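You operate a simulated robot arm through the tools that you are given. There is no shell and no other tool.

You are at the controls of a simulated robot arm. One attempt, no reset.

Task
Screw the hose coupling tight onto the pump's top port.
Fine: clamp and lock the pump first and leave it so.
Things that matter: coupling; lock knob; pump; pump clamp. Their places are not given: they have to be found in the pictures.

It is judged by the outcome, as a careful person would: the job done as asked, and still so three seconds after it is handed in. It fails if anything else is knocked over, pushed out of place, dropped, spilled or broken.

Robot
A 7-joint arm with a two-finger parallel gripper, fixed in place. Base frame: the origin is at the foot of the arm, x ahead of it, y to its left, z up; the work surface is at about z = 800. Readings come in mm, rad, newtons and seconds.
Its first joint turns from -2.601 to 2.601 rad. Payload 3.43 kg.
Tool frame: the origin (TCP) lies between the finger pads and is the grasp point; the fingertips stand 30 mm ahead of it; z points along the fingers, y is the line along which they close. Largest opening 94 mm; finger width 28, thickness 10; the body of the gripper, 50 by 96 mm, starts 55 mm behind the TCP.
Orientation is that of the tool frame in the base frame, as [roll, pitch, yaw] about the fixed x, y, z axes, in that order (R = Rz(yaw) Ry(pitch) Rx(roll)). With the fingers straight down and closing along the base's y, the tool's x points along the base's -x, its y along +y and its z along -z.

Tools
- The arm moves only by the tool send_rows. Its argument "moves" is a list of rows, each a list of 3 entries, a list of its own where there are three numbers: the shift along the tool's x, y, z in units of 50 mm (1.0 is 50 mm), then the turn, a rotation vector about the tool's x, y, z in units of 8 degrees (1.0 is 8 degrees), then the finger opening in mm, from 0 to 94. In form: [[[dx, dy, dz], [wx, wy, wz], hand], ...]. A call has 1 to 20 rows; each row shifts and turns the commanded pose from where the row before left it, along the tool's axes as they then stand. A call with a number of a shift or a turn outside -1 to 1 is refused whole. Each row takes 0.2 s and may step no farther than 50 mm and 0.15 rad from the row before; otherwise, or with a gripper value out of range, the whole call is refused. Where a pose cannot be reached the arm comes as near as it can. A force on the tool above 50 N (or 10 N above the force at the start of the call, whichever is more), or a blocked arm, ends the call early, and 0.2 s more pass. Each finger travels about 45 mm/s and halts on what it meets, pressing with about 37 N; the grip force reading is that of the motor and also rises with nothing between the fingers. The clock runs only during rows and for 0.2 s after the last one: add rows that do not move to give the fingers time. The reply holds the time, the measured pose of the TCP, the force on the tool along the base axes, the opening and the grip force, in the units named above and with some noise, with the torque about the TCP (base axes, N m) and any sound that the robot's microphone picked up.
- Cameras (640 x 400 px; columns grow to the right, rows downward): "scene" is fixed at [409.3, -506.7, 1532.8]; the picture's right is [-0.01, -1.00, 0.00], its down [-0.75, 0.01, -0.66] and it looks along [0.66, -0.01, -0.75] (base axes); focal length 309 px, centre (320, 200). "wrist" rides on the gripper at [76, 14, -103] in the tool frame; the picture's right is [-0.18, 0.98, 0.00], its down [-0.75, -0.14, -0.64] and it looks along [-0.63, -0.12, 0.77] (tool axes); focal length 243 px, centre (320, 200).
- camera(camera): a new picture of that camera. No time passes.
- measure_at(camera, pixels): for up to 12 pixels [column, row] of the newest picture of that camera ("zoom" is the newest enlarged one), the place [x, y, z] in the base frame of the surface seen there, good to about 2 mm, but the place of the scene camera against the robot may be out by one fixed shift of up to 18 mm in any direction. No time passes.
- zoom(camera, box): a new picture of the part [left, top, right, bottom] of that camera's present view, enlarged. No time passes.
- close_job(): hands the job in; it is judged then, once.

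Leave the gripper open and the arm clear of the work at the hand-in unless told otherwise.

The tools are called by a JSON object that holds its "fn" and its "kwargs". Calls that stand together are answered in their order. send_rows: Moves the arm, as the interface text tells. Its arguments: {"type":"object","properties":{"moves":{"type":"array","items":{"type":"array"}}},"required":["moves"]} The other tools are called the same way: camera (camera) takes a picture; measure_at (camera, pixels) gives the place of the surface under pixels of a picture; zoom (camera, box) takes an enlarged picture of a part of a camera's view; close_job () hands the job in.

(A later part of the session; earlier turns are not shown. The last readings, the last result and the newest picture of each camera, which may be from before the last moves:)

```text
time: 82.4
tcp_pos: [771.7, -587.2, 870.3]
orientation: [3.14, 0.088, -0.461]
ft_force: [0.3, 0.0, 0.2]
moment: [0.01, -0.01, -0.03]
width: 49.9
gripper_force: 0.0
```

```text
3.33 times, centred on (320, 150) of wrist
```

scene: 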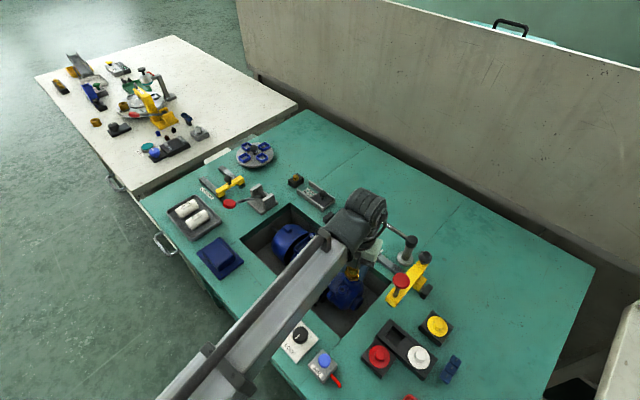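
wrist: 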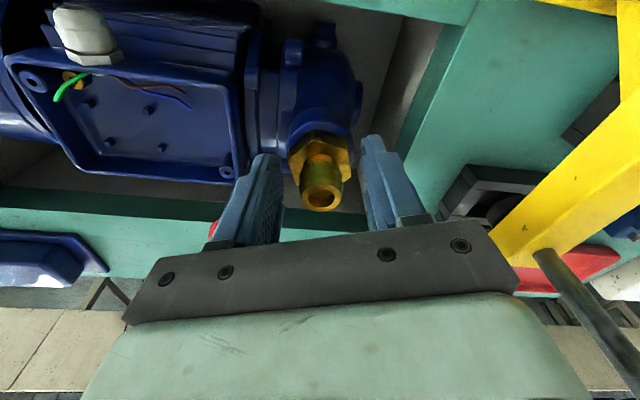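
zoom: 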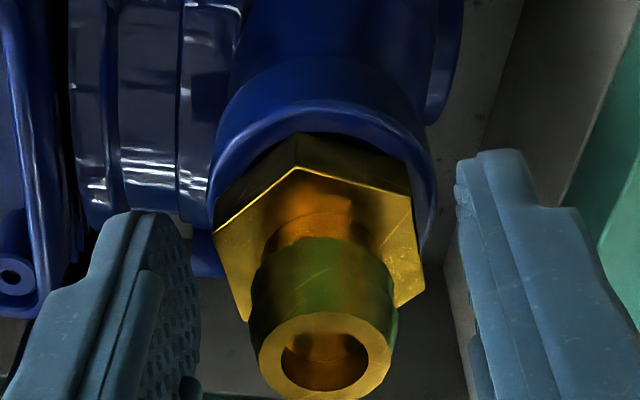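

The coupling stands upright on the port by itself. I rise clear of it, level the tool and turn it back counter-clockwise (about 180°) for a fresh clockwise stroke.

{"fn": "send_rows", "kwargs": {"moves": [[[-0.026, 0, -0.3], [0, 0, 0], 60], [[-0.026, 0, -0.3], [0, 0, 0], 60], [[-0.026, 0, -0.4], [0, 0, 0], 60], [[0, 0, 0], [0, 0.625, 0], 60], [[0, 0, 0], [0, 0, -0.9], 60], [[0, 0, 0], [0, 0, -0.9], 60], [[0, 0, 0], [0, 0, -0.9], 60], [[0, 0, 0], [0, 0, -0.9], 60], [[0, 0, 0], [0, 0, -0.9], 60], [[0, 0, 0], [0, 0, -0.9], 60], [[0, 0, 0], [0, 0, -0.9], 60], [[0, 0, 0], [0, 0, -0.9], 60], [[0, 0, 0], [0, 0, -0.9], 60], [[0, 0, 0], [0, 0, -0.9], 60], [[0, 0, 0], [0, 0, -0.9], 60], [[0, 0, 0], [0, 0, -0.9], 60], [[0, 0, 0], [0, 0, 0], 60]]}}

{"fn": "camera", "kwargs": {"camera": "wrist"}}

{"fn": "camera", "kwargs": {"camera": "scene"}}

```text
time: 86.0
tcp_pos: [771.7, -585.5, 921.5]
orientation: [3.139, 0.001, 1.047]
ft_force: [-0.3, 0.2, 0.3]
moment: [0.0, 0.02, -0.03]
width: 60.1
gripper_force: 0.1
```

```text
taken
```

wrist: 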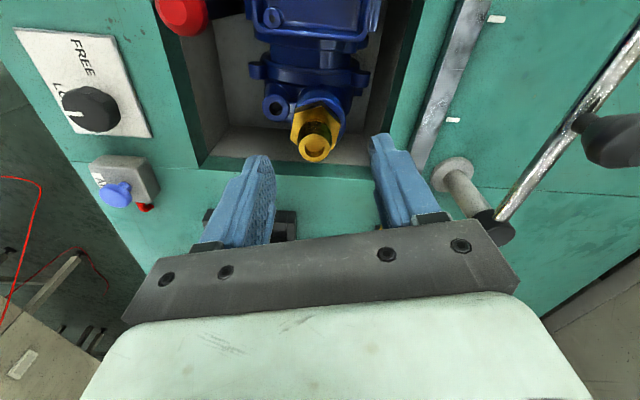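

```text
taken
```

scene: 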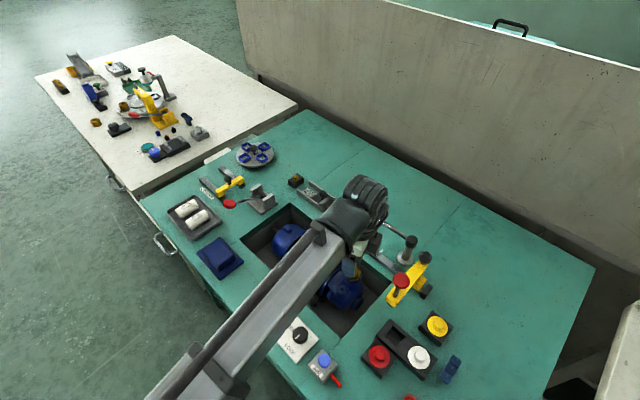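

The tool is level, yaw 60°. I check how the coupling sits on the port.

{"fn": "zoom", "kwargs": {"camera": "wrist", "box": [270, 85, 370, 175]}}

{"fn": "measure_at", "kwargs": {"camera": "zoom", "pixels": [[233, 288], [350, 288], [292, 245], [292, 330], [250, 260], [335, 260], [250, 318], [335, 318], [200, 160], [400, 190], [270, 90], [380, 110]]}}

{"fn": "measure_at", "kwargs": {"camera": "zoom", "pixels": [[233, 288], [350, 288], [292, 245], [292, 330], [250, 260], [335, 260], [250, 318], [335, 318]]}}

```text
4.44 times, centred on (320, 130) of wrist
```

zoom: 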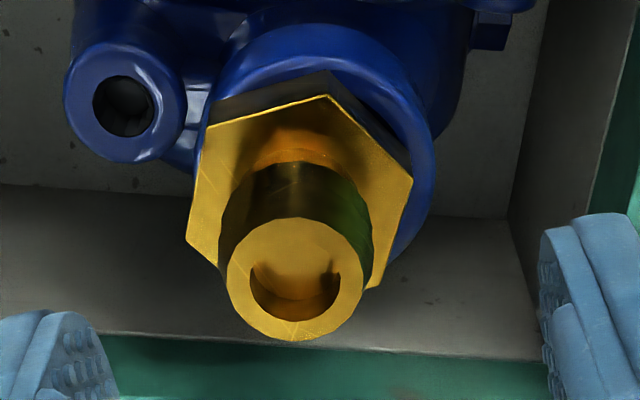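

```text
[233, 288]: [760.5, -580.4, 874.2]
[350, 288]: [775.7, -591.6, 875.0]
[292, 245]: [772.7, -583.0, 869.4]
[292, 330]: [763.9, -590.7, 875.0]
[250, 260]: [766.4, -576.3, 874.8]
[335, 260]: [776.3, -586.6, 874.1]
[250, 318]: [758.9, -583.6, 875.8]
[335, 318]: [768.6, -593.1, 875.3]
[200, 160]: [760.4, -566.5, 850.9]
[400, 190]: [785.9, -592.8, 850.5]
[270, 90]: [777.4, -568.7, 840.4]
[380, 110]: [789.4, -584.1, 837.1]
```

```text
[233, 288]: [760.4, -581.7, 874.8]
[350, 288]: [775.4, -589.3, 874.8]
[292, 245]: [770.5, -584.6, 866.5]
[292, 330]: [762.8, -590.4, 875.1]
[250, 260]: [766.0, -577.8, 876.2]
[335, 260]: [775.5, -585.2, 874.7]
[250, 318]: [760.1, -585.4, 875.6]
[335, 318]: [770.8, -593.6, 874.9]
```

The coupling looks shifted relative to the rim in this picture. I measure visible rim points and the hex corners to get the offset.

{"fn": "measure_at", "kwargs": {"camera": "zoom", "pixels": [[225, 95], [255, 75], [290, 65], [330, 62], [365, 72], [395, 95], [420, 135], [428, 165], [425, 200], [410, 235]]}}

{"fn": "measure_at", "kwargs": {"camera": "zoom", "pixels": [[210, 128], [326, 99], [408, 183], [374, 280], [192, 238], [270, 112], [365, 140], [200, 185], [392, 232], [225, 250]]}}

```text
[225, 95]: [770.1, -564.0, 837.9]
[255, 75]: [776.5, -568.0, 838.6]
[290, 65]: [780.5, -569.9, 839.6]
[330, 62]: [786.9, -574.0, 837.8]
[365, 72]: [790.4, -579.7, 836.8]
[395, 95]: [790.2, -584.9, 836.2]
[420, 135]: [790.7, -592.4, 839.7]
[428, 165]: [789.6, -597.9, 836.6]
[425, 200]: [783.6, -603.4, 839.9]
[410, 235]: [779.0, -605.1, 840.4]
```

```text
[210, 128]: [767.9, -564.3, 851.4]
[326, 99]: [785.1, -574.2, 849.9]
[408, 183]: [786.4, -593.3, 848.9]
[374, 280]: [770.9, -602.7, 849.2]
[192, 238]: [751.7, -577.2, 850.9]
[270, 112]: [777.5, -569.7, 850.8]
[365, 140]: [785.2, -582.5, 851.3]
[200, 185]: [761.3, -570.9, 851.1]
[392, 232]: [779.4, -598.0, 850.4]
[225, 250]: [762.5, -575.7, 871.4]
```

The coupling stands at about (769.3,-584.5), roughly 2 mm off the port centre (770.5,-586); its flats suit yaw 154°. I turn the tool to 154°, centre it over the coupling, then check.

{"fn": "send_rows", "kwargs": {"moves": [[[0, 0, 0], [0, 0, -0.9], 60], [[0, 0, 0], [0, 0, -0.9], 60], [[0, 0, 0], [0, 0, -0.9], 60], [[0, 0, 0], [0, 0, -0.9], 60], [[0, 0, 0], [0, 0, -0.9], 60], [[0, 0, 0], [0, 0, -0.9], 60], [[0, 0, 0], [0, 0, -0.9], 60], [[0, 0, 0], [0, 0, -0.9], 60], [[0, 0, 0], [0, 0, -0.9], 60], [[0, 0, 0], [0, 0, -0.9], 60], [[0, 0, 0], [0, 0, -0.9], 60], [[0, 0, 0], [0, 0, -0.9], 60], [[0, 0, 0], [0, 0, -0.95], 60], [[0.052, -0.003, 0], [0, 0, 0], 54], [[0, 0, 0], [0, 0, 0], 54]]}}

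{"fn": "camera", "kwargs": {"camera": "wrist"}}

{"fn": "zoom", "kwargs": {"camera": "wrist", "box": [270, 85, 370, 175]}}

```text
time: 89.2
tcp_pos: [770.1, -585.8, 921.0]
orientation: [-3.14, 0.0, 2.687]
ft_force: [-0.4, 0.0, 0.1]
moment: [0.02, 0.02, -0.03]
width: 54.2
gripper_force: 0.0
```

```text
taken
```

wrist: 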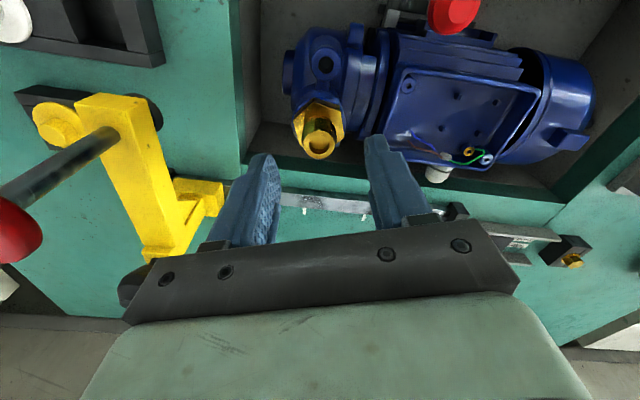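

```text
4.44 times, centred on (320, 130) of wrist
```

zoom: 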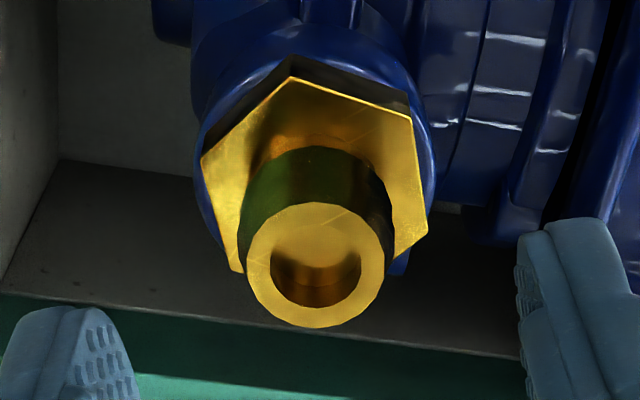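

I measure ring and hex here too.

{"fn": "measure_at", "kwargs": {"camera": "zoom", "pixels": [[252, 264], [378, 264], [315, 209], [315, 320], [270, 226], [360, 226], [270, 303], [360, 303]]}}

{"fn": "measure_at", "kwargs": {"camera": "zoom", "pixels": [[252, 264], [378, 264], [315, 209], [315, 320], [270, 226], [360, 226], [270, 303], [360, 303], [207, 160], [424, 233], [241, 266], [407, 121]]}}

{"fn": "measure_at", "kwargs": {"camera": "zoom", "pixels": [[205, 120], [230, 85], [265, 62], [300, 52], [340, 52], [375, 65], [405, 85], [425, 125], [208, 215], [432, 165]]}}

```text
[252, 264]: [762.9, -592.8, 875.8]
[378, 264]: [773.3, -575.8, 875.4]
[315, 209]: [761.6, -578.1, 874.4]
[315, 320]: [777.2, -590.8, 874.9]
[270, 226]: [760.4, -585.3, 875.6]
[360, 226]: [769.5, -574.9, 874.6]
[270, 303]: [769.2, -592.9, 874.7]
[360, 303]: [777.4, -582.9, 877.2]
```

```text
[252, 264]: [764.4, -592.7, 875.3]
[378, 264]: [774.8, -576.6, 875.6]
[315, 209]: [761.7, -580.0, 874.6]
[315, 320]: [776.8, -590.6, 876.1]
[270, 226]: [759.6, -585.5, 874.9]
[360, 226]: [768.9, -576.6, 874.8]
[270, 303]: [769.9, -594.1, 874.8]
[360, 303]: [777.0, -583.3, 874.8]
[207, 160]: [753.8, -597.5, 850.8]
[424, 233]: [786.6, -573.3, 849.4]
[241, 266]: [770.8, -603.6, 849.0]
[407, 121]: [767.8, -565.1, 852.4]
```

```text
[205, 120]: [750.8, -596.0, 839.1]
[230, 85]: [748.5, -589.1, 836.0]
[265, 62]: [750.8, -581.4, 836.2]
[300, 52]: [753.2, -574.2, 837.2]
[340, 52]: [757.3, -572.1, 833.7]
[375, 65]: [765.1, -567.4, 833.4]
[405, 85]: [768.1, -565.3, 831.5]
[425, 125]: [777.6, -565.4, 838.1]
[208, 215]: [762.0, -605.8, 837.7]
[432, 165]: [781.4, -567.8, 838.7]
```

Coupling centre ≈ (769.3,-584.7), port ≈ (770.3,-585.8). I place the tool over the coupling along its x-axis and descend to TCP z≈873 (tips about 5 mm above the rim).

{"fn": "send_rows", "kwargs": {"moves": [[[0.026, 0, 0.2], [0, 0, 0], 54], [[0, 0, 0.25], [0, 0, 0], 54], [[0, 0, 0.25], [0, 0, 0], 54], [[0, 0, 0.16], [0, 0, 0], 54], [[0, 0, 0.1], [0, 0, 0], 54], [[0, 0, 0], [0, 0, 0], 54], [[0, 0, 0], [0, 0, 0], 54]]}}

{"fn": "camera", "kwargs": {"camera": "wrist"}}

{"fn": "zoom", "kwargs": {"camera": "wrist", "box": [250, 90, 390, 210]}}

```text
time: 90.8
tcp_pos: [769.1, -585.7, 873.2]
orientation: [-3.141, 0.001, 2.687]
ft_force: [0.0, -0.1, 0.2]
moment: [0.02, 0.0, -0.02]
width: 53.7
gripper_force: 0.0
```

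```text
taken
```

wrist: 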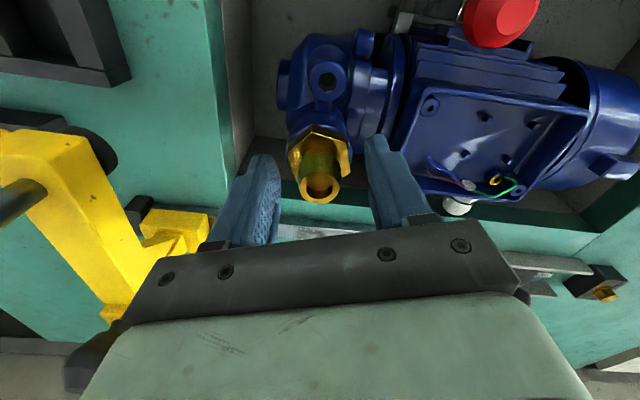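

```text
3.33 times, centred on (320, 150) of wrist
```

zoom: 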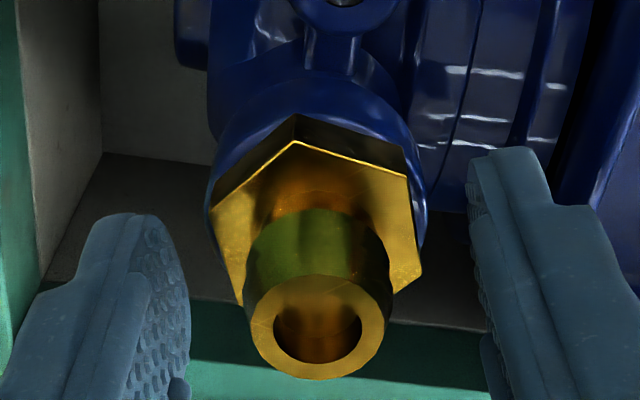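

Good. I close on the hex.

{"fn": "send_rows", "kwargs": {"moves": [[[0, 0, 0], [0, 0, 0], 48], [[0, 0, 0], [0, 0, 0], 43], [[0, 0, 0], [0, 0, 0], 39], [[0, 0, 0], [0, 0, 0], 35], [[0, 0, 0], [0, 0, 0], 28], [[0, 0, 0], [0, 0, 0], 25], [[0, 0, 0], [0, 0, 0], 25]]}}

{"fn": "camera", "kwargs": {"camera": "wrist"}}

{"fn": "zoom", "kwargs": {"camera": "wrist", "box": [260, 90, 380, 210]}}

```text
time: 92.4
tcp_pos: [769.7, -586.1, 873.7]
orientation: [-3.142, 0.002, 2.685]
ft_force: [-1.0, -0.1, 0.8]
moment: [0.06, -0.01, -0.04]
width: 37.4
gripper_force: 37.4
```

```text
taken
```

wrist: 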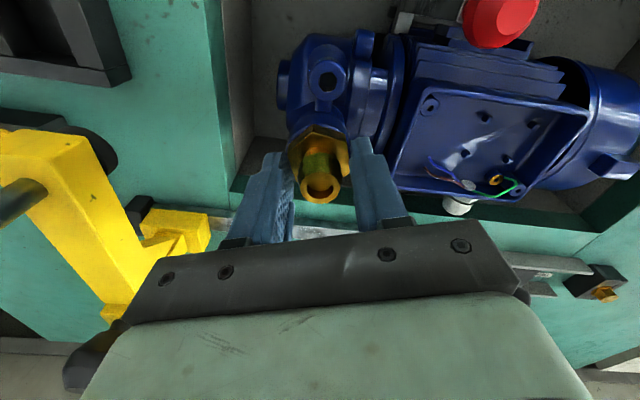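

```text
3.33 times, centred on (320, 150) of wrist
```

zoom: 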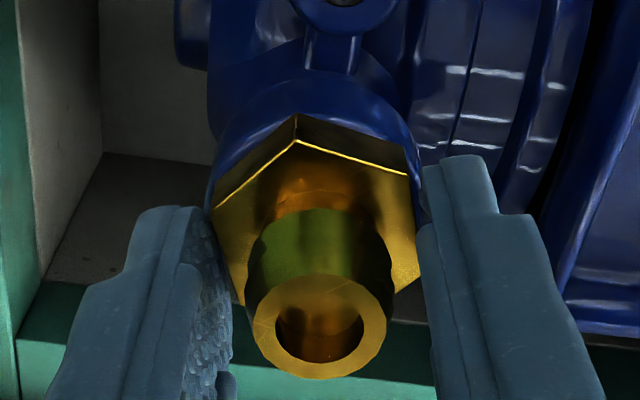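

Gripped at 37.4 mm. I measure the ring centre again.

{"fn": "zoom", "kwargs": {"camera": "wrist", "box": [280, 165, 360, 215]}}

{"fn": "measure_at", "kwargs": {"camera": "zoom", "pixels": [[160, 266], [465, 266], [313, 160], [313, 370], [210, 190], [420, 190], [210, 340], [420, 340], [185, 220], [445, 220], [260, 362], [365, 362]]}}

{"fn": "measure_at", "kwargs": {"camera": "zoom", "pixels": [[160, 266], [465, 266], [313, 160], [313, 370], [210, 190], [420, 190], [210, 340], [420, 340]]}}

```text
8.00 times, centred on (320, 190) of wrist
```

zoom: 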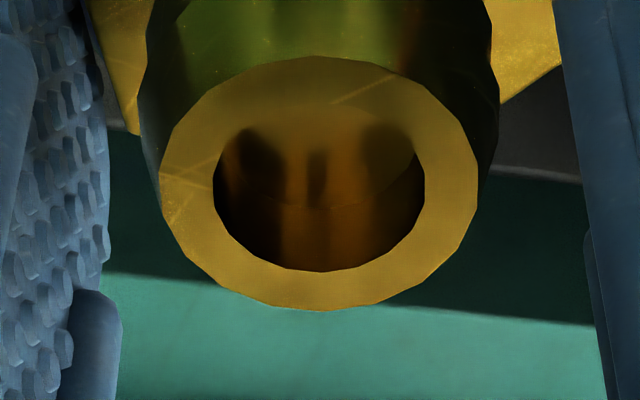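

```text
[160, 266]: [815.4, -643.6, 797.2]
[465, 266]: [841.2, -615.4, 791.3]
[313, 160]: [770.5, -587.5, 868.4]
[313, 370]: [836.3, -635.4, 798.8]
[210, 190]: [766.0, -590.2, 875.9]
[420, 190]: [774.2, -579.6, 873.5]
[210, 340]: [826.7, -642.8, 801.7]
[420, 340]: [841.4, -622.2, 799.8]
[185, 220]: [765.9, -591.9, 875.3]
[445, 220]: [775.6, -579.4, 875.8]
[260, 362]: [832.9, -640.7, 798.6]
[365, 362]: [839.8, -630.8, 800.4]
```

```text
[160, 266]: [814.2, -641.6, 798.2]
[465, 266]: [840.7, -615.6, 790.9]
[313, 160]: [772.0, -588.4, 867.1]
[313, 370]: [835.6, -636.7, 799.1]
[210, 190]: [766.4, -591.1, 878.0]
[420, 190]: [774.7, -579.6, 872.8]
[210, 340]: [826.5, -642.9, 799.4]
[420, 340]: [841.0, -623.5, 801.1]
```

{"fn": "measure_at", "kwargs": {"camera": "zoom", "pixels": [[186, 184], [452, 184], [319, 80], [319, 290], [230, 112], [408, 112], [230, 258], [408, 258]]}}

{"fn": "measure_at", "kwargs": {"camera": "zoom", "pixels": [[186, 184], [452, 184], [319, 80], [319, 290], [230, 112], [408, 112], [230, 258], [408, 258]]}}

```text
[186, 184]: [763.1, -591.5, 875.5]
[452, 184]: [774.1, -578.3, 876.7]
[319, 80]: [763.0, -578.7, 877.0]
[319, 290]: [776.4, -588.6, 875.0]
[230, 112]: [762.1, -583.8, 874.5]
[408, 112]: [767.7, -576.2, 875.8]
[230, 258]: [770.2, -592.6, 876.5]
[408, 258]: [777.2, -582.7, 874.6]
```

```text
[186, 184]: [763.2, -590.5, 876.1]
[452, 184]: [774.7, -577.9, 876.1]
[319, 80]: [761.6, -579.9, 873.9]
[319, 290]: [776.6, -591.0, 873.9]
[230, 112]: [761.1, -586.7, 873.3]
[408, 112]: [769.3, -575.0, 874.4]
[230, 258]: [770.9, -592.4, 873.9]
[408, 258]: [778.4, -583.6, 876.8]
```

The coupling needs to shift about (+1.0,-1.2) to sit on the port's centre. I lift 1 mm, shift, and press down to about 20 N.

{"fn": "send_rows", "kwargs": {"moves": [[[0, 0, -0.02], [0, 0, 0], 25], [[-0.029, -0.013, 0], [0, 0, 0], 25], [[0, 0, 0.02], [0, 0, 0], 25], [[0, 0, 0.02], [0, 0, 0], 25], [[0, 0, 0], [0, 0, 0], 25]]}}

{"fn": "send_rows", "kwargs": {"moves": [[[0, 0, 0.02], [0, 0, 0], 25], [[0, 0, 0], [0, 0, 0], 25]]}}

```text
time: 93.6
tcp_pos: [770.8, -585.7, 872.6]
orientation: [-3.137, 0.004, 2.687]
ft_force: [3.2, -0.8, 17.2]
moment: [0.11, -0.09, -0.01]
width: 37.5
gripper_force: 36.9
```

```text
time: 94.2
tcp_pos: [769.8, -587.1, 872.7]
orientation: [-3.137, 0.003, 2.686]
ft_force: [3.2, -4.1, 30.6]
moment: [0.06, -0.07, 0.01]
width: 37.5
gripper_force: 37.3
```

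Pressing with 30 N through the hex now. I turn clockwise 22° and watch.

{"fn": "send_rows", "kwargs": {"moves": [[[0, 0, 0], [0, 0, 0.7], 25], [[0, 0, 0], [0, 0, 0.7], 25], [[0, 0, 0], [0, 0, 0.7], 25], [[0, 0, 0], [0, 0, 0.7], 25], [[0, 0, 0], [0, 0, 0], 25]]}}

{"fn": "send_rows", "kwargs": {"moves": [[[0, 0, 0], [0, 0, 0.7], 25], [[0, 0, 0], [0, 0, 0.7], 25], [[0, 0, 0], [0, 0, 0.7], 25], [[0, 0, 0], [0, 0, 0.7], 25], [[0, 0, 0], [0, 0, 0], 25]]}}

```text
time: 95.4
tcp_pos: [768.8, -585.8, 873.1]
orientation: [-3.141, 0.002, 2.294]
ft_force: [-0.3, 2.3, 21.9]
moment: [0.14, 0.03, -0.09]
width: 37.4
gripper_force: 37.0
```

```text
time: 96.6
tcp_pos: [770.1, -586.3, 871.2]
orientation: [-3.139, 0.002, 1.903]
ft_force: [-2.0, 1.7, 13.8]
moment: [0.13, -0.03, -0.04]
width: 37.5
gripper_force: 37.0
```

The upward force drops steadily (31→22→14 N) while turning, which looks like threading in. Lift test by 1.5–2.5 mm.

{"fn": "send_rows", "kwargs": {"moves": [[[0, 0, -0.03], [0, 0, 0], 25], [[0, 0, 0], [0, 0, 0], 25]]}}

{"fn": "send_rows", "kwargs": {"moves": [[[0, 0, -0.02], [0, 0, 0], 25], [[0, 0, 0], [0, 0, 0], 25]]}}

```text
time: 97.2
tcp_pos: [769.8, -587.2, 872.8]
orientation: [-3.14, 0.001, 1.905]
ft_force: [0.4, -0.7, 1.1]
moment: [-0.02, -0.02, 0.01]
width: 37.3
gripper_force: 36.4
```

```text
time: 97.8
tcp_pos: [770.1, -586.3, 872.7]
orientation: [-3.139, 0.002, 1.905]
ft_force: [0.0, -0.6, -0.9]
moment: [0.01, -0.02, -0.01]
width: 37.3
gripper_force: 37.0
```

Not caught yet; the force loss was the fingers sliding on the hex. I've not yet covered a full turn with the hex really seated, so I press with about 10 N and keep turning clockwise.

{"fn": "send_rows", "kwargs": {"moves": [[[0, 0, 0.03], [0, 0, 0], 20], [[0, 0, 0.015], [0, 0, 0], 20], [[0, 0, 0], [0, 0, 0.8], 20], [[0, 0, 0], [0, 0, 0.8], 20], [[0, 0, 0], [0, 0, 0.8], 20], [[0, 0, 0], [0, 0, 0.8], 20], [[0, 0, 0], [0, 0, 0.8], 20], [[0, 0, 0], [0, 0, 0], 20]]}}

{"fn": "send_rows", "kwargs": {"moves": [[[0, 0, 0], [0, 0, 0.8], 20], [[0, 0, 0], [0, 0, 0.8], 20], [[0, 0, 0], [0, 0, 0.8], 20], [[0, 0, 0], [0, 0, 0.8], 20], [[0, 0, 0], [0, 0, 0.8], 20], [[0, 0, 0], [0, 0, 0], 20]]}}

{"fn": "zoom", "kwargs": {"camera": "wrist", "box": [260, 90, 380, 210]}}

```text
time: 99.6
tcp_pos: [769.5, -587.0, 872.1]
orientation: [3.14, 0.004, 1.345]
ft_force: [-1.1, -0.7, 8.0]
moment: [0.03, 0.05, -0.03]
width: 37.7
gripper_force: 36.9
```

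```text
time: 101.0
tcp_pos: [770.3, -586.8, 871.5]
orientation: [3.14, 0.001, 0.785]
ft_force: [-0.9, -2.0, 14.4]
moment: [-0.01, 0.08, -0.06]
width: 37.3
gripper_force: 37.0
```

```text
3.33 times, centred on (320, 150) of wrist
```

zoom: 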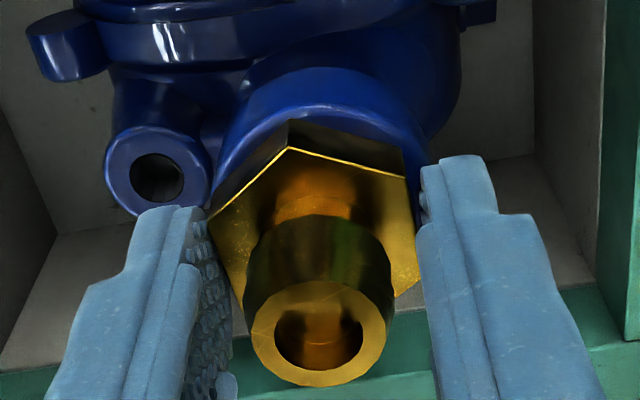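

Still turning freely. I continue another 64°.

{"fn": "send_rows", "kwargs": {"moves": [[[0, 0, 0], [0, 0, 0.8], 20], [[0, 0, 0], [0, 0, 0.8], 20], [[0, 0, 0], [0, 0, 0.8], 20], [[0, 0, 0], [0, 0, 0.8], 20], [[0, 0, 0], [0, 0, 0.8], 20], [[0, 0, 0], [0, 0, 0], 20]]}}

{"fn": "send_rows", "kwargs": {"moves": [[[0, 0, 0], [0, 0, 0.8], 20], [[0, 0, 0], [0, 0, 0.8], 20], [[0, 0, 0], [0, 0, 0.8], 20], [[0, 0, 0], [0, 0, 0.8], 20], [[0, 0, 0], [0, 0, 0.8], 20], [[0, 0, 0], [0, 0, 0], 20]]}}

{"fn": "camera", "kwargs": {"camera": "wrist"}}

{"fn": "camera", "kwargs": {"camera": "scene"}}

```text
time: 102.4
tcp_pos: [769.1, -586.4, 871.9]
orientation: [3.139, -0.002, 0.227]
ft_force: [-1.4, -0.4, 12.9]
moment: [0.06, 0.16, -0.02]
width: 37.3
gripper_force: 37.3
```

```text
time: 103.8
tcp_pos: [769.6, -586.5, 871.1]
orientation: [3.139, -0.002, -0.332]
ft_force: [-2.3, -1.4, 13.0]
moment: [0.04, 0.14, -0.03]
width: 37.2
gripper_force: 37.1
```

```text
taken
```

wrist: 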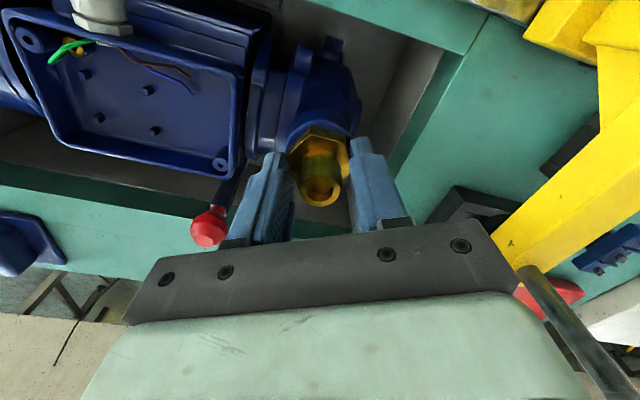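

```text
taken
```

scene: 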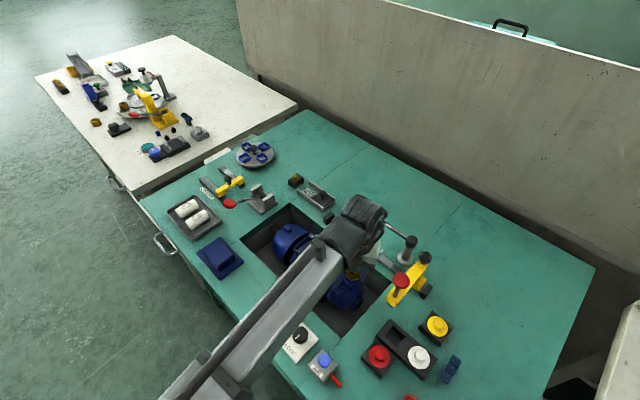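

Turned 173° in this grip. I check the ring height and position now.

{"fn": "zoom", "kwargs": {"camera": "wrist", "box": [270, 110, 370, 220]}}

{"fn": "measure_at", "kwargs": {"camera": "zoom", "pixels": [[250, 303], [392, 303], [320, 262], [320, 345], [272, 275], [370, 275], [272, 333], [370, 333], [225, 180], [420, 200], [290, 130], [400, 160]]}}

{"fn": "measure_at", "kwargs": {"camera": "zoom", "pixels": [[230, 115], [260, 90], [300, 80], [340, 80], [375, 95], [400, 120], [415, 150], [215, 150], [410, 250], [235, 260]]}}

```text
3.64 times, centred on (320, 165) of wrist
```

zoom: 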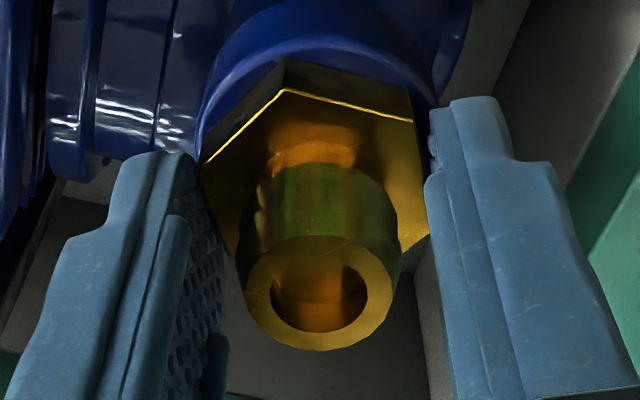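

```text
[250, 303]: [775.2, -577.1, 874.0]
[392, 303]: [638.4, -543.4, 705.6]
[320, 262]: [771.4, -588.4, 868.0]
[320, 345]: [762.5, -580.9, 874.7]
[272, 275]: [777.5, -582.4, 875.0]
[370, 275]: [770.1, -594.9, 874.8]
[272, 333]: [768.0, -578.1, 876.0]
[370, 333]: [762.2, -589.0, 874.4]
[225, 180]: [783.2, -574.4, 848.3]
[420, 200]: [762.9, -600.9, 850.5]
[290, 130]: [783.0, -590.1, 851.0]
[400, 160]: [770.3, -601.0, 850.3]
```

```text
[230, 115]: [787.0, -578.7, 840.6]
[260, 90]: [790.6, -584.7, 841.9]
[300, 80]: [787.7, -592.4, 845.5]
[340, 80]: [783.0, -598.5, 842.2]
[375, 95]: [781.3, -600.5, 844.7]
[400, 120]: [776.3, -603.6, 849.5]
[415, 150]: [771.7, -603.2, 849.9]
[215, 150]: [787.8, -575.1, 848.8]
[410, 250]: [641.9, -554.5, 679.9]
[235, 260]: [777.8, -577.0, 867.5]
```

The hex top stays at z≈850: no thread progress. I want to see what is under the hex: I'll lift the coupling about 90 mm and tilt it toward the scene camera.

{"fn": "send_rows", "kwargs": {"moves": [[[0, 0, -0.1], [0, 0, 0], 20], [[0, 0, -0.3], [0, 0, 0], 20], [[0, 0, -0.4], [0, 0, 0], 20], [[0, 0, -0.4], [0, 0, 0], 20], [[0, 0, -0.4], [0, 0, 0], 20], [[0, 0, -0.3], [0, 0, 0], 20], [[0, 0, 0], [-0.285, -0.827, 0], 20], [[0, 0, 0], [-0.285, -0.827, 0], 20], [[0, 0, 0], [-0.285, -0.827, 0], 20], [[0, 0, 0], [-0.285, -0.827, 0], 20], [[0, 0, 0], [0, 0, 0], 20]]}}

{"fn": "camera", "kwargs": {"camera": "scene"}}

{"fn": "camera", "kwargs": {"camera": "wrist"}}

```text
time: 106.2
tcp_pos: [770.0, -586.5, 965.7]
orientation: [3.013, 0.345, -0.353]
ft_force: [-1.0, 0.4, -0.6]
moment: [0.02, 0.04, -0.02]
width: 37.2
gripper_force: 37.0
out of reach, approached as far as the arm can: row 10
```

```text
taken
```

scene: 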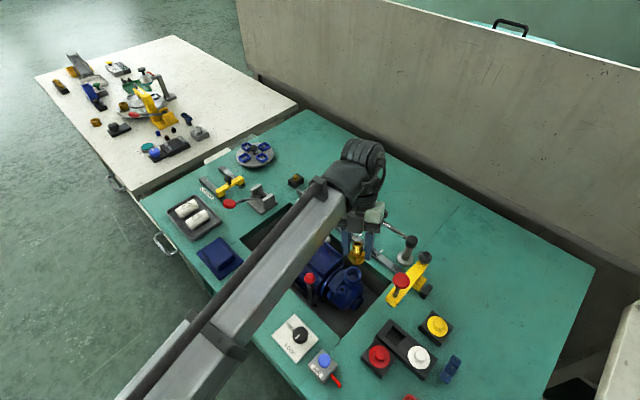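

```text
taken
```

wrist: 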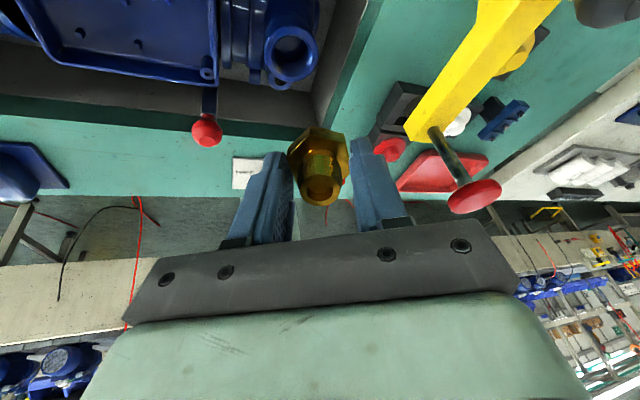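

The coupling is in view of the scene camera at (357,255). I enlarge it.

{"fn": "zoom", "kwargs": {"camera": "scene", "box": [335, 225, 385, 275]}}

{"fn": "zoom", "kwargs": {"camera": "wrist", "box": [270, 110, 370, 220]}}

{"fn": "zoom", "kwargs": {"camera": "scene", "box": [280, 240, 400, 320]}}

```text
8.00 times, centred on (360, 250) of scene
```

zoom: 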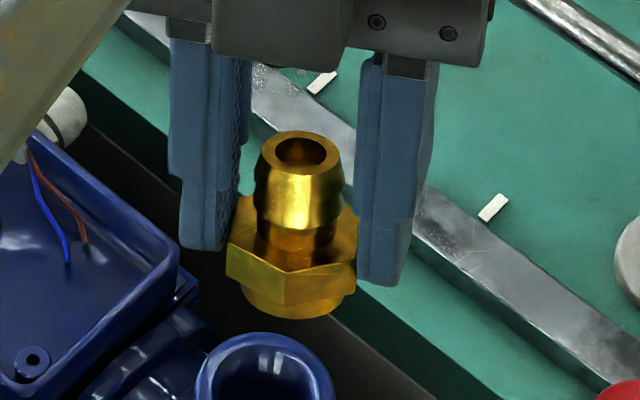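

```text
3.64 times, centred on (320, 165) of wrist
```

zoom: 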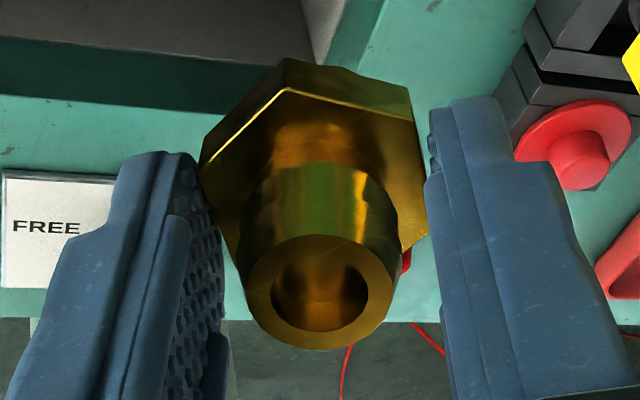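

```text
5.00 times, centred on (340, 280) of scene
```

zoom: 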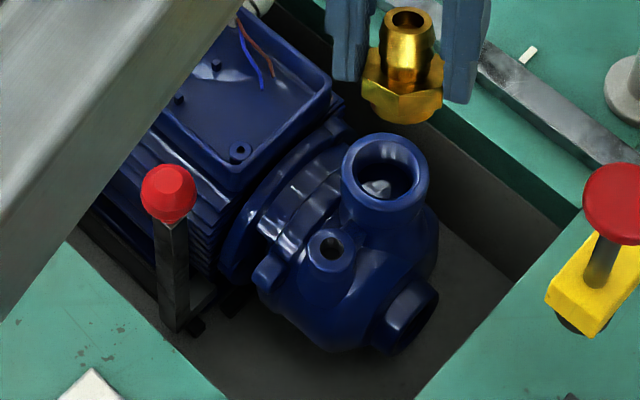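

Now I see a round spigot under the hex. I measure hex edges and spigot bottom.

{"fn": "zoom", "kwargs": {"camera": "scene", "box": [340, 235, 380, 270]}}

{"fn": "measure_at", "kwargs": {"camera": "zoom", "pixels": [[264, 262], [264, 300], [264, 312], [275, 330], [240, 315], [310, 325], [340, 310], [205, 245], [205, 285], [350, 240], [350, 290], [290, 50]]}}

{"fn": "measure_at", "kwargs": {"camera": "zoom", "pixels": [[264, 262], [264, 300], [264, 312], [275, 330], [240, 315], [310, 325], [340, 310], [280, 325], [300, 333], [225, 305]]}}

```text
11.43 times, centred on (360, 252) of scene
```

zoom: 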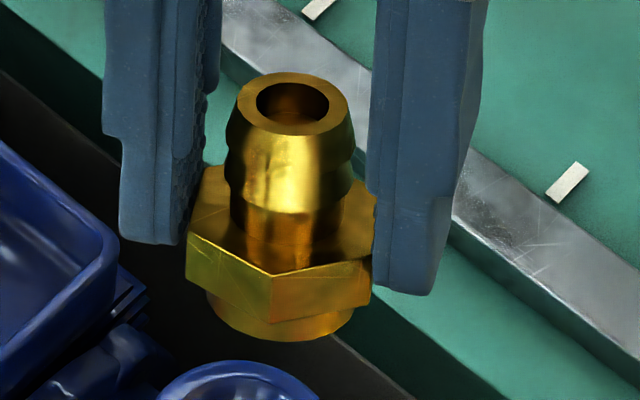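

```text
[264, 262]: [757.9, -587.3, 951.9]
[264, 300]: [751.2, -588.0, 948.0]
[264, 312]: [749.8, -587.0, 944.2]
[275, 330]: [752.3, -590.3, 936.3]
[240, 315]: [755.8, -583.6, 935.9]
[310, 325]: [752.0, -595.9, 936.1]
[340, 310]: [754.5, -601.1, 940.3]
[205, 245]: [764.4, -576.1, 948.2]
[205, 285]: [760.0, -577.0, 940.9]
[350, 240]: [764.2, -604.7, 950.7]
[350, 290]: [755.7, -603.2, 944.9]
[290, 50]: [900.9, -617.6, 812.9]
```

```text
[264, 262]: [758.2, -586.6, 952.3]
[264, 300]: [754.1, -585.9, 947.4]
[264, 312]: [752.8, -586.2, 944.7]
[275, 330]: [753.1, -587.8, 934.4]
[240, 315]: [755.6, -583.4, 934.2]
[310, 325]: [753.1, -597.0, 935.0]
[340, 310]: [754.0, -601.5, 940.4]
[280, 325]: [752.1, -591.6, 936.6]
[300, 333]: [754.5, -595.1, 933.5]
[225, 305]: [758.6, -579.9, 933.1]
```

The coupling has a spigot about 29 mm in diameter and 9 mm long under an 11 mm hex. The thread should start when the spigot's end reaches the rim (TCP ≈ 880), exactly where I felt a brief bump before; I pushed past it without turning. I'll bring the coupling upright again and turn while entering at that height.

{"fn": "send_rows", "kwargs": {"moves": [[[0, 0, 0], [0.285, 0.827, 0], 20], [[0, 0, 0], [0.285, 0.827, 0], 20], [[0, 0, 0], [0.285, 0.827, 0], 20], [[0, 0, 0], [0, 0, 0], 20]]}}

```text
time: 107.2
tcp_pos: [770.0, -585.9, 965.7]
orientation: [3.138, -0.003, -0.331]
ft_force: [-0.2, 0.0, -0.9]
moment: [0.02, -0.01, -0.02]
width: 37.4
gripper_force: 37.3
```

Upright again. In the air I turn the tool counter-clockwise to yaw ≈165° for a full clockwise stroke.

{"fn": "send_rows", "kwargs": {"moves": [[[0, 0, 0], [0, 0, -0.6], 20], [[0, 0, 0], [0, 0, -1], 20], [[0, 0, 0], [0, 0, -1], 20], [[0, 0, 0], [0, 0, -1], 20], [[0, 0, 0], [0, 0, -1], 20], [[0, 0, 0], [0, 0, -1], 20], [[0, 0, 0], [0, 0, -1], 20], [[0, 0, 0], [0, 0, -1], 20], [[0, 0, 0], [0, 0, -1], 20], [[0, 0, 0], [0, 0, -1], 20], [[0, 0, 0], [0, 0, -1], 20], [[0, 0, 0], [0, 0, -1], 20], [[0, 0, 0], [0, 0, -1], 20], [[0, 0, 0], [0, 0, -1], 20], [[0, 0, 0], [0, 0, -1], 20], [[0, 0, 0], [0, 0, -1], 20], [[0, 0, 0], [0, 0, -1], 20], [[0, 0, 0], [0, 0, -1], 20], [[0, 0, 0], [0, 0, -1], 20], [[0, 0, 0], [0, 0, 0], 20]]}}

{"fn": "send_rows", "kwargs": {"moves": [[[0, 0, 0], [0, 0, -1], 20], [[0, 0, 0], [0, 0, -1], 20], [[0, 0, 0], [0, 0, -1], 20], [[0, 0, 0], [0, 0, -1], 20], [[0, 0, 0], [0, 0, 0], 20], [[0, 0, 0], [0, 0, 0], 20]]}}

{"fn": "camera", "kwargs": {"camera": "wrist"}}

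{"fn": "zoom", "kwargs": {"camera": "wrist", "box": [270, 70, 370, 150]}}

```text
time: 111.4
tcp_pos: [769.9, -586.2, 966.9]
orientation: [-3.14, 0.005, 2.269]
ft_force: [-0.7, -0.7, -0.5]
moment: [-0.04, 0.01, 0.01]
width: 37.3
gripper_force: 37.0
```

```text
time: 112.8
tcp_pos: [770.6, -585.7, 965.1]
orientation: [-3.137, 0.003, 2.828]
ft_force: [-0.3, -0.2, 0.0]
moment: [0.04, -0.01, -0.04]
width: 37.4
gripper_force: 37.1
```

```text
taken
```

wrist: 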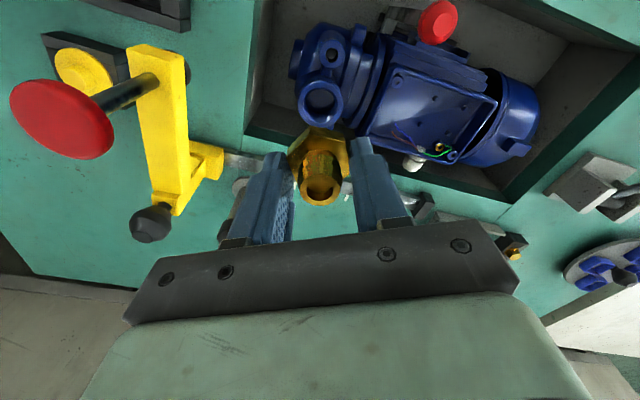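

```text
5.00 times, centred on (320, 110) of wrist
```

zoom: 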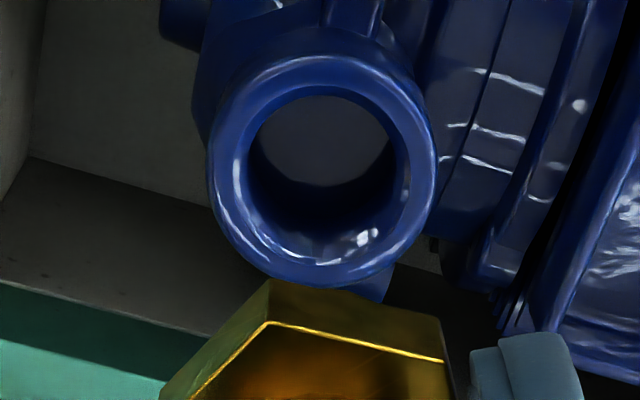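

The rim is fully visible. I measure rim and tail ring in this same picture to compute the offset.

{"fn": "measure_at", "kwargs": {"camera": "zoom", "pixels": [[228, 171], [418, 171], [322, 72], [322, 272], [254, 101], [390, 101], [254, 242], [390, 242]]}}

{"fn": "measure_at", "kwargs": {"camera": "zoom", "pixels": [[228, 171], [418, 171], [322, 72], [322, 272], [254, 101], [390, 101], [254, 242], [390, 242]]}}

{"fn": "measure_at", "kwargs": {"camera": "zoom", "pixels": [[228, 171], [418, 171], [322, 72], [322, 272], [254, 101], [390, 101], [254, 242], [390, 242]]}}

{"fn": "zoom", "kwargs": {"camera": "wrist", "box": [280, 165, 360, 215]}}

```text
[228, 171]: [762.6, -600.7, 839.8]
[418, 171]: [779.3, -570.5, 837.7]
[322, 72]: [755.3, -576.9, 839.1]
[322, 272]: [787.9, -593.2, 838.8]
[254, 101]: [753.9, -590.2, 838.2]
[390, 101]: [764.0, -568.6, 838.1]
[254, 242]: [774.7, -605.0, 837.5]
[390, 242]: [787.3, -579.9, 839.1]
```

```text
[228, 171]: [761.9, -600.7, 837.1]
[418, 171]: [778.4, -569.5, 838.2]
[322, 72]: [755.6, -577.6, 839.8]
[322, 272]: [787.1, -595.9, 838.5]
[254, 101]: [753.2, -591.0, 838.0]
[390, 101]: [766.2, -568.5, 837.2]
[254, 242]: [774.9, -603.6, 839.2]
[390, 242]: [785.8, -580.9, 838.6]
```

```text
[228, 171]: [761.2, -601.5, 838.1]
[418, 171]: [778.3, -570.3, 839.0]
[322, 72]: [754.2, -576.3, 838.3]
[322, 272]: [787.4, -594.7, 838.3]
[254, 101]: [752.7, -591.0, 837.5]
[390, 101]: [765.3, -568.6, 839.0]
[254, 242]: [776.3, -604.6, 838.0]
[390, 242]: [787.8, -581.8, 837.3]
```

```text
8.00 times, centred on (320, 190) of wrist
```

zoom: 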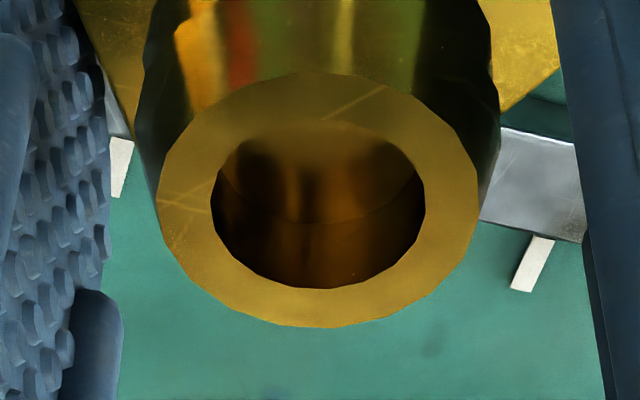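

{"fn": "measure_at", "kwargs": {"camera": "zoom", "pixels": [[184, 200], [453, 200], [318, 97], [318, 307], [228, 127], [409, 127], [228, 274], [409, 274]]}}

{"fn": "measure_at", "kwargs": {"camera": "zoom", "pixels": [[184, 200], [453, 200], [318, 97], [318, 307], [228, 127], [409, 127], [228, 274], [409, 274]]}}

{"fn": "measure_at", "kwargs": {"camera": "zoom", "pixels": [[184, 200], [453, 200], [318, 97], [318, 307], [228, 127], [409, 127], [228, 274], [409, 274]]}}

```text
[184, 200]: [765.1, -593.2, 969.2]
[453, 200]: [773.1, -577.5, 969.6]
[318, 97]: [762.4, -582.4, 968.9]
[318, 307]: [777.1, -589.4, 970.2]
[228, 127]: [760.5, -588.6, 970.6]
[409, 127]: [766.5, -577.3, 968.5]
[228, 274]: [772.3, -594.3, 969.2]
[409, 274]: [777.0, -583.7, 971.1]
```

```text
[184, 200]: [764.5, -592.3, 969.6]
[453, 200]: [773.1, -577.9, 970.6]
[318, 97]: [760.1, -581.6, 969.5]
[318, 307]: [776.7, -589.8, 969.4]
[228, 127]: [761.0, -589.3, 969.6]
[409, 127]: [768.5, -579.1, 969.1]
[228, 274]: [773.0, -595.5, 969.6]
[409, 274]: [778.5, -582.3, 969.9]
```

```text
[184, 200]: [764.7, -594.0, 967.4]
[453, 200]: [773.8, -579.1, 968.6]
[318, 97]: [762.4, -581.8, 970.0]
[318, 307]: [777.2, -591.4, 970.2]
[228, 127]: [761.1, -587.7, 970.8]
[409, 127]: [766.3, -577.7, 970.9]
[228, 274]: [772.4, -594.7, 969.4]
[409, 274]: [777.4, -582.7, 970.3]
```

Ring centre (769.4,-586.0) versus port (770.5,-585.9): shift +1.1 mm in x. Then I descend to z≈884, just above where the spigot meets the rim (about 880).

{"fn": "send_rows", "kwargs": {"moves": [[[-0.021, 0.007, 0], [0, 0, 0], 20], [[0, 0, 0.3], [0, 0, 0], 20], [[0, 0, 0.4], [0, 0, 0], 20], [[0, 0, 0.4], [0, 0, 0], 20], [[0, 0, 0.35], [0, 0, 0], 20], [[0, 0, 0.18], [0, 0, 0], 20], [[0, 0, 0], [0, 0, 0], 20], [[0, 0, 0], [0, 0, 0], 20]]}}

```text
time: 114.6
tcp_pos: [769.8, -585.2, 883.4]
orientation: [-3.138, 0.001, 2.827]
ft_force: [0.7, 0.3, -0.2]
moment: [0.0, 0.0, 0.02]
width: 37.3
gripper_force: 36.7
```

Now I turn clockwise while lowering very slowly (0.3 mm per 5°).

{"fn": "send_rows", "kwargs": {"moves": [[[0, -0.002, 0.006], [0, 0, 0.6], 20], [[0, -0.002, 0.006], [0, 0, 0.6], 20], [[0, -0.002, 0.006], [0, 0, 0.6], 20], [[0, -0.002, 0.006], [0, 0, 0.6], 20]]}}

{"fn": "send_rows", "kwargs": {"moves": [[[0, -0.002, 0.006], [0, 0, 0.6], 20], [[0, -0.002, 0.006], [0, 0, 0.6], 20], [[0, -0.002, 0.006], [0, 0, 0.6], 20], [[0, -0.002, 0.006], [0, 0, 0.6], 20]]}}

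{"fn": "send_rows", "kwargs": {"moves": [[[0, -0.002, 0.006], [0, 0, 0.6], 20], [[0, -0.002, 0.006], [0, 0, 0.6], 20], [[0, -0.002, 0.006], [0, 0, 0.6], 20], [[0, -0.002, 0.006], [0, 0, 0.6], 20]]}}

```text
time: 115.6
tcp_pos: [771.0, -586.6, 883.2]
orientation: [-3.139, 0.0, 2.488]
ft_force: [0.0, 0.1, -0.5]
moment: [-0.04, 0.0, -0.01]
width: 37.4
gripper_force: 36.5
```

```text
time: 116.6
tcp_pos: [770.9, -587.9, 882.0]
orientation: [-3.14, 0.004, 2.153]
ft_force: [1.2, -2.2, -1.9]
moment: [-0.03, -0.05, 0.02]
width: 37.2
gripper_force: 36.6
```

```text
time: 117.6
tcp_pos: [769.6, -587.3, 880.5]
orientation: [3.141, 0.002, 1.82]
ft_force: [3.7, -2.1, -0.8]
moment: [0.0, -0.09, -0.03]
width: 37.3
gripper_force: 36.9
```

Small forces (4 N) begin at z≈880.5: something is engaging. I continue turning at the same gentle rate.

{"fn": "send_rows", "kwargs": {"moves": [[[0, -0.002, 0.006], [0, 0, 0.6], 20], [[0, -0.002, 0.006], [0, 0, 0.6], 20], [[0, -0.002, 0.006], [0, 0, 0.6], 20], [[0, -0.002, 0.006], [0, 0, 0.6], 20]]}}

{"fn": "send_rows", "kwargs": {"moves": [[[0, -0.002, 0.006], [0, 0, 0.6], 20], [[0, -0.002, 0.006], [0, 0, 0.6], 20], [[0, -0.002, 0.006], [0, 0, 0.6], 20], [[0, -0.002, 0.006], [0, 0, 0.6], 20]]}}

```text
time: 118.6
tcp_pos: [770.0, -587.2, 879.5]
orientation: [3.141, 0.004, 1.483]
ft_force: [8.4, -0.9, -11.1]
moment: [0.05, -0.17, 0.03]
width: 37.6
gripper_force: 37.3
```

```text
time: 119.6
tcp_pos: [769.6, -588.0, 878.0]
orientation: [3.14, 0.002, 1.15]
ft_force: [7.4, 2.0, -2.1]
moment: [0.11, -0.12, 0.0]
width: 37.3
gripper_force: 37.2
```

A pull of up to -11 N downward and 8 N sideways: the thread has started to grip. I correct +0.7 mm in x and check with a small 1 mm lift.

{"fn": "send_rows", "kwargs": {"moves": [[[0.006, 0.013, 0], [0, 0, 0], 20], [[0, 0, 0], [0, 0, 0], 20]]}}

{"fn": "send_rows", "kwargs": {"moves": [[[0, 0, -0.02], [0, 0, 0], 20], [[0, 0, 0], [0, 0, 0], 20]]}}

```text
time: 120.2
tcp_pos: [769.6, -586.7, 878.5]
orientation: [3.14, 0.004, 1.15]
ft_force: [1.1, 4.0, -1.8]
moment: [0.14, -0.04, 0.0]
width: 37.3
gripper_force: 36.8
```

```text
time: 120.8
tcp_pos: [770.8, -587.2, 878.0]
orientation: [-3.141, 0.002, 1.15]
ft_force: [-1.5, 4.7, -10.2]
moment: [0.2, 0.11, 0.0]
width: 37.2
gripper_force: 37.1
```

It resists the lift (-10 N for 1 mm): the thread is engaged. I go back down 1 mm, correct the sideways load, and turn 19° without lowering to gauge the pitch.

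{"fn": "send_rows", "kwargs": {"moves": [[[0.007, -0.003, 0.02], [0, 0, 0], 20], [[0, 0, 0], [0, 0, 0], 20]]}}

{"fn": "send_rows", "kwargs": {"moves": [[[0, -0.002, 0], [0, 0, 0.6], 20], [[0, -0.002, 0], [0, 0, 0.6], 20], [[0, -0.002, 0], [0, 0, 0.6], 20], [[0, -0.002, 0], [0, 0, 0.6], 20], [[0, 0, 0], [0, 0, 0], 20]]}}

```text
time: 121.4
tcp_pos: [769.6, -588.2, 877.2]
orientation: [3.14, 0.004, 1.151]
ft_force: [-3.7, 2.8, -7.3]
moment: [0.11, 0.19, 0.03]
width: 37.2
gripper_force: 37.0
```

```text
time: 122.6
tcp_pos: [769.8, -586.7, 879.2]
orientation: [3.138, 0.005, 0.813]
ft_force: [-8.0, -1.3, -5.2]
moment: [0.11, 0.38, 0.05]
width: 37.1
gripper_force: 36.7
```

Engaged with small loads. I correct the lateral offset and lower 0.5 mm, and continue turning.

{"fn": "send_rows", "kwargs": {"moves": [[[-0.01, -0.011, 0.01], [0, 0, 0], 20], [[0, 0, 0.002], [0, 0, 0.6], 20], [[0, 0, 0.002], [0, 0, 0.6], 20], [[0, 0, 0.002], [0, 0, 0.6], 20], [[0, 0, 0.002], [0, 0, 0.6], 20], [[0, 0, 0], [0, 0, 0], 20]]}}

```text
time: 124.0
tcp_pos: [769.6, -587.6, 877.2]
orientation: [3.139, 0.0, 0.477]
ft_force: [1.7, -6.5, -1.3]
moment: [-0.14, 0.13, 0.0]
width: 36.8
gripper_force: 37.1
```

{"fn": "send_rows", "kwargs": {"moves": [[[-0.003, 0.014, 0.004], [0, 0, 0], 20], [[0, 0.002, 0.002], [0, 0, 0.6], 20], [[0, 0.002, 0.002], [0, 0, 0.6], 20], [[0, 0.002, 0.002], [0, 0, 0.6], 20], [[0, 0.002, 0.002], [0, 0, 0.6], 20], [[0, 0, 0], [0, 0, 0], 20]]}}

{"fn": "zoom", "kwargs": {"camera": "wrist", "box": [260, 90, 380, 210]}}

```text
time: 125.4
tcp_pos: [768.0, -587.4, 876.3]
orientation: [3.14, 0.0, 0.144]
ft_force: [2.2, 4.7, -0.3]
moment: [0.24, 0.06, 0.0]
width: 37.1
gripper_force: 37.1
```

```text
3.33 times, centred on (320, 150) of wrist
```

zoom: 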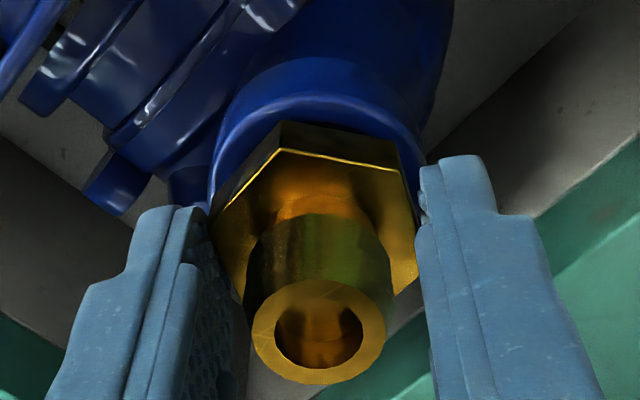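

z is going down (876.3) with small loads: it is threading in. I continue with the same small corrections.

{"fn": "send_rows", "kwargs": {"moves": [[[0.006, -0.009, 0.002], [0, 0, 0], 20], [[0, 0.001, 0.002], [0, 0, 0.6], 20], [[0, 0.001, 0.002], [0, 0, 0.6], 20], [[0, 0.001, 0.002], [0, 0, 0.6], 20], [[0, 0.001, 0.002], [0, 0, 0.6], 20], [[0, 0, 0], [0, 0, 0], 20]]}}

```text
time: 126.8
tcp_pos: [769.6, -587.9, 877.2]
orientation: [3.139, 0.001, -0.192]
ft_force: [-5.3, 11.7, -0.9]
moment: [0.55, 0.28, 0.01]
width: 37.0
gripper_force: 37.4
```

Sideways load 12 N; I correct it and continue in smaller bites.

{"fn": "send_rows", "kwargs": {"moves": [[[-0.012, -0.018, 0], [0, 0, 0], 20], [[0, 0, 0], [0, 0, 0], 20]]}}

{"fn": "send_rows", "kwargs": {"moves": [[[0, -0.001, 0.002], [0, 0, 0.6], 20], [[0, -0.001, 0.002], [0, 0, 0.6], 20], [[0, -0.001, 0.002], [0, 0, 0.6], 20], [[0, 0, 0], [0, 0, 0], 20]]}}

```text
time: 127.4
tcp_pos: [769.6, -587.3, 877.3]
orientation: [3.135, -0.002, -0.193]
ft_force: [0.1, 2.4, -0.9]
moment: [0.28, 0.12, 0.0]
width: 37.0
gripper_force: 37.3
```

```text
time: 128.4
tcp_pos: [769.9, -587.4, 875.4]
orientation: [3.139, -0.003, -0.442]
ft_force: [3.2, -10.6, 0.5]
moment: [-0.11, -0.03, -0.03]
width: 36.9
gripper_force: 37.2
```

I correct the side load and do a lift test before regripping.

{"fn": "send_rows", "kwargs": {"moves": [[[0.014, 0.016, 0], [0, 0, 0], 20], [[0, 0, 0], [0, 0, 0], 20]]}}

{"fn": "send_rows", "kwargs": {"moves": [[[0, 0, -0.03], [0, 0, 0], 20], [[0, 0, 0], [0, 0, 0], 20]]}}

```text
time: 129.0
tcp_pos: [770.0, -587.1, 875.3]
orientation: [3.139, -0.001, -0.443]
ft_force: [4.5, -7.2, 2.3]
moment: [-0.08, -0.11, -0.03]
width: 36.9
gripper_force: 37.1
```

```text
time: 129.6
tcp_pos: [769.5, -587.9, 876.4]
orientation: [3.14, -0.002, -0.44]
ft_force: [4.3, -6.5, -1.4]
moment: [-0.06, -0.18, -0.01]
width: 37.1
gripper_force: 37.5
```

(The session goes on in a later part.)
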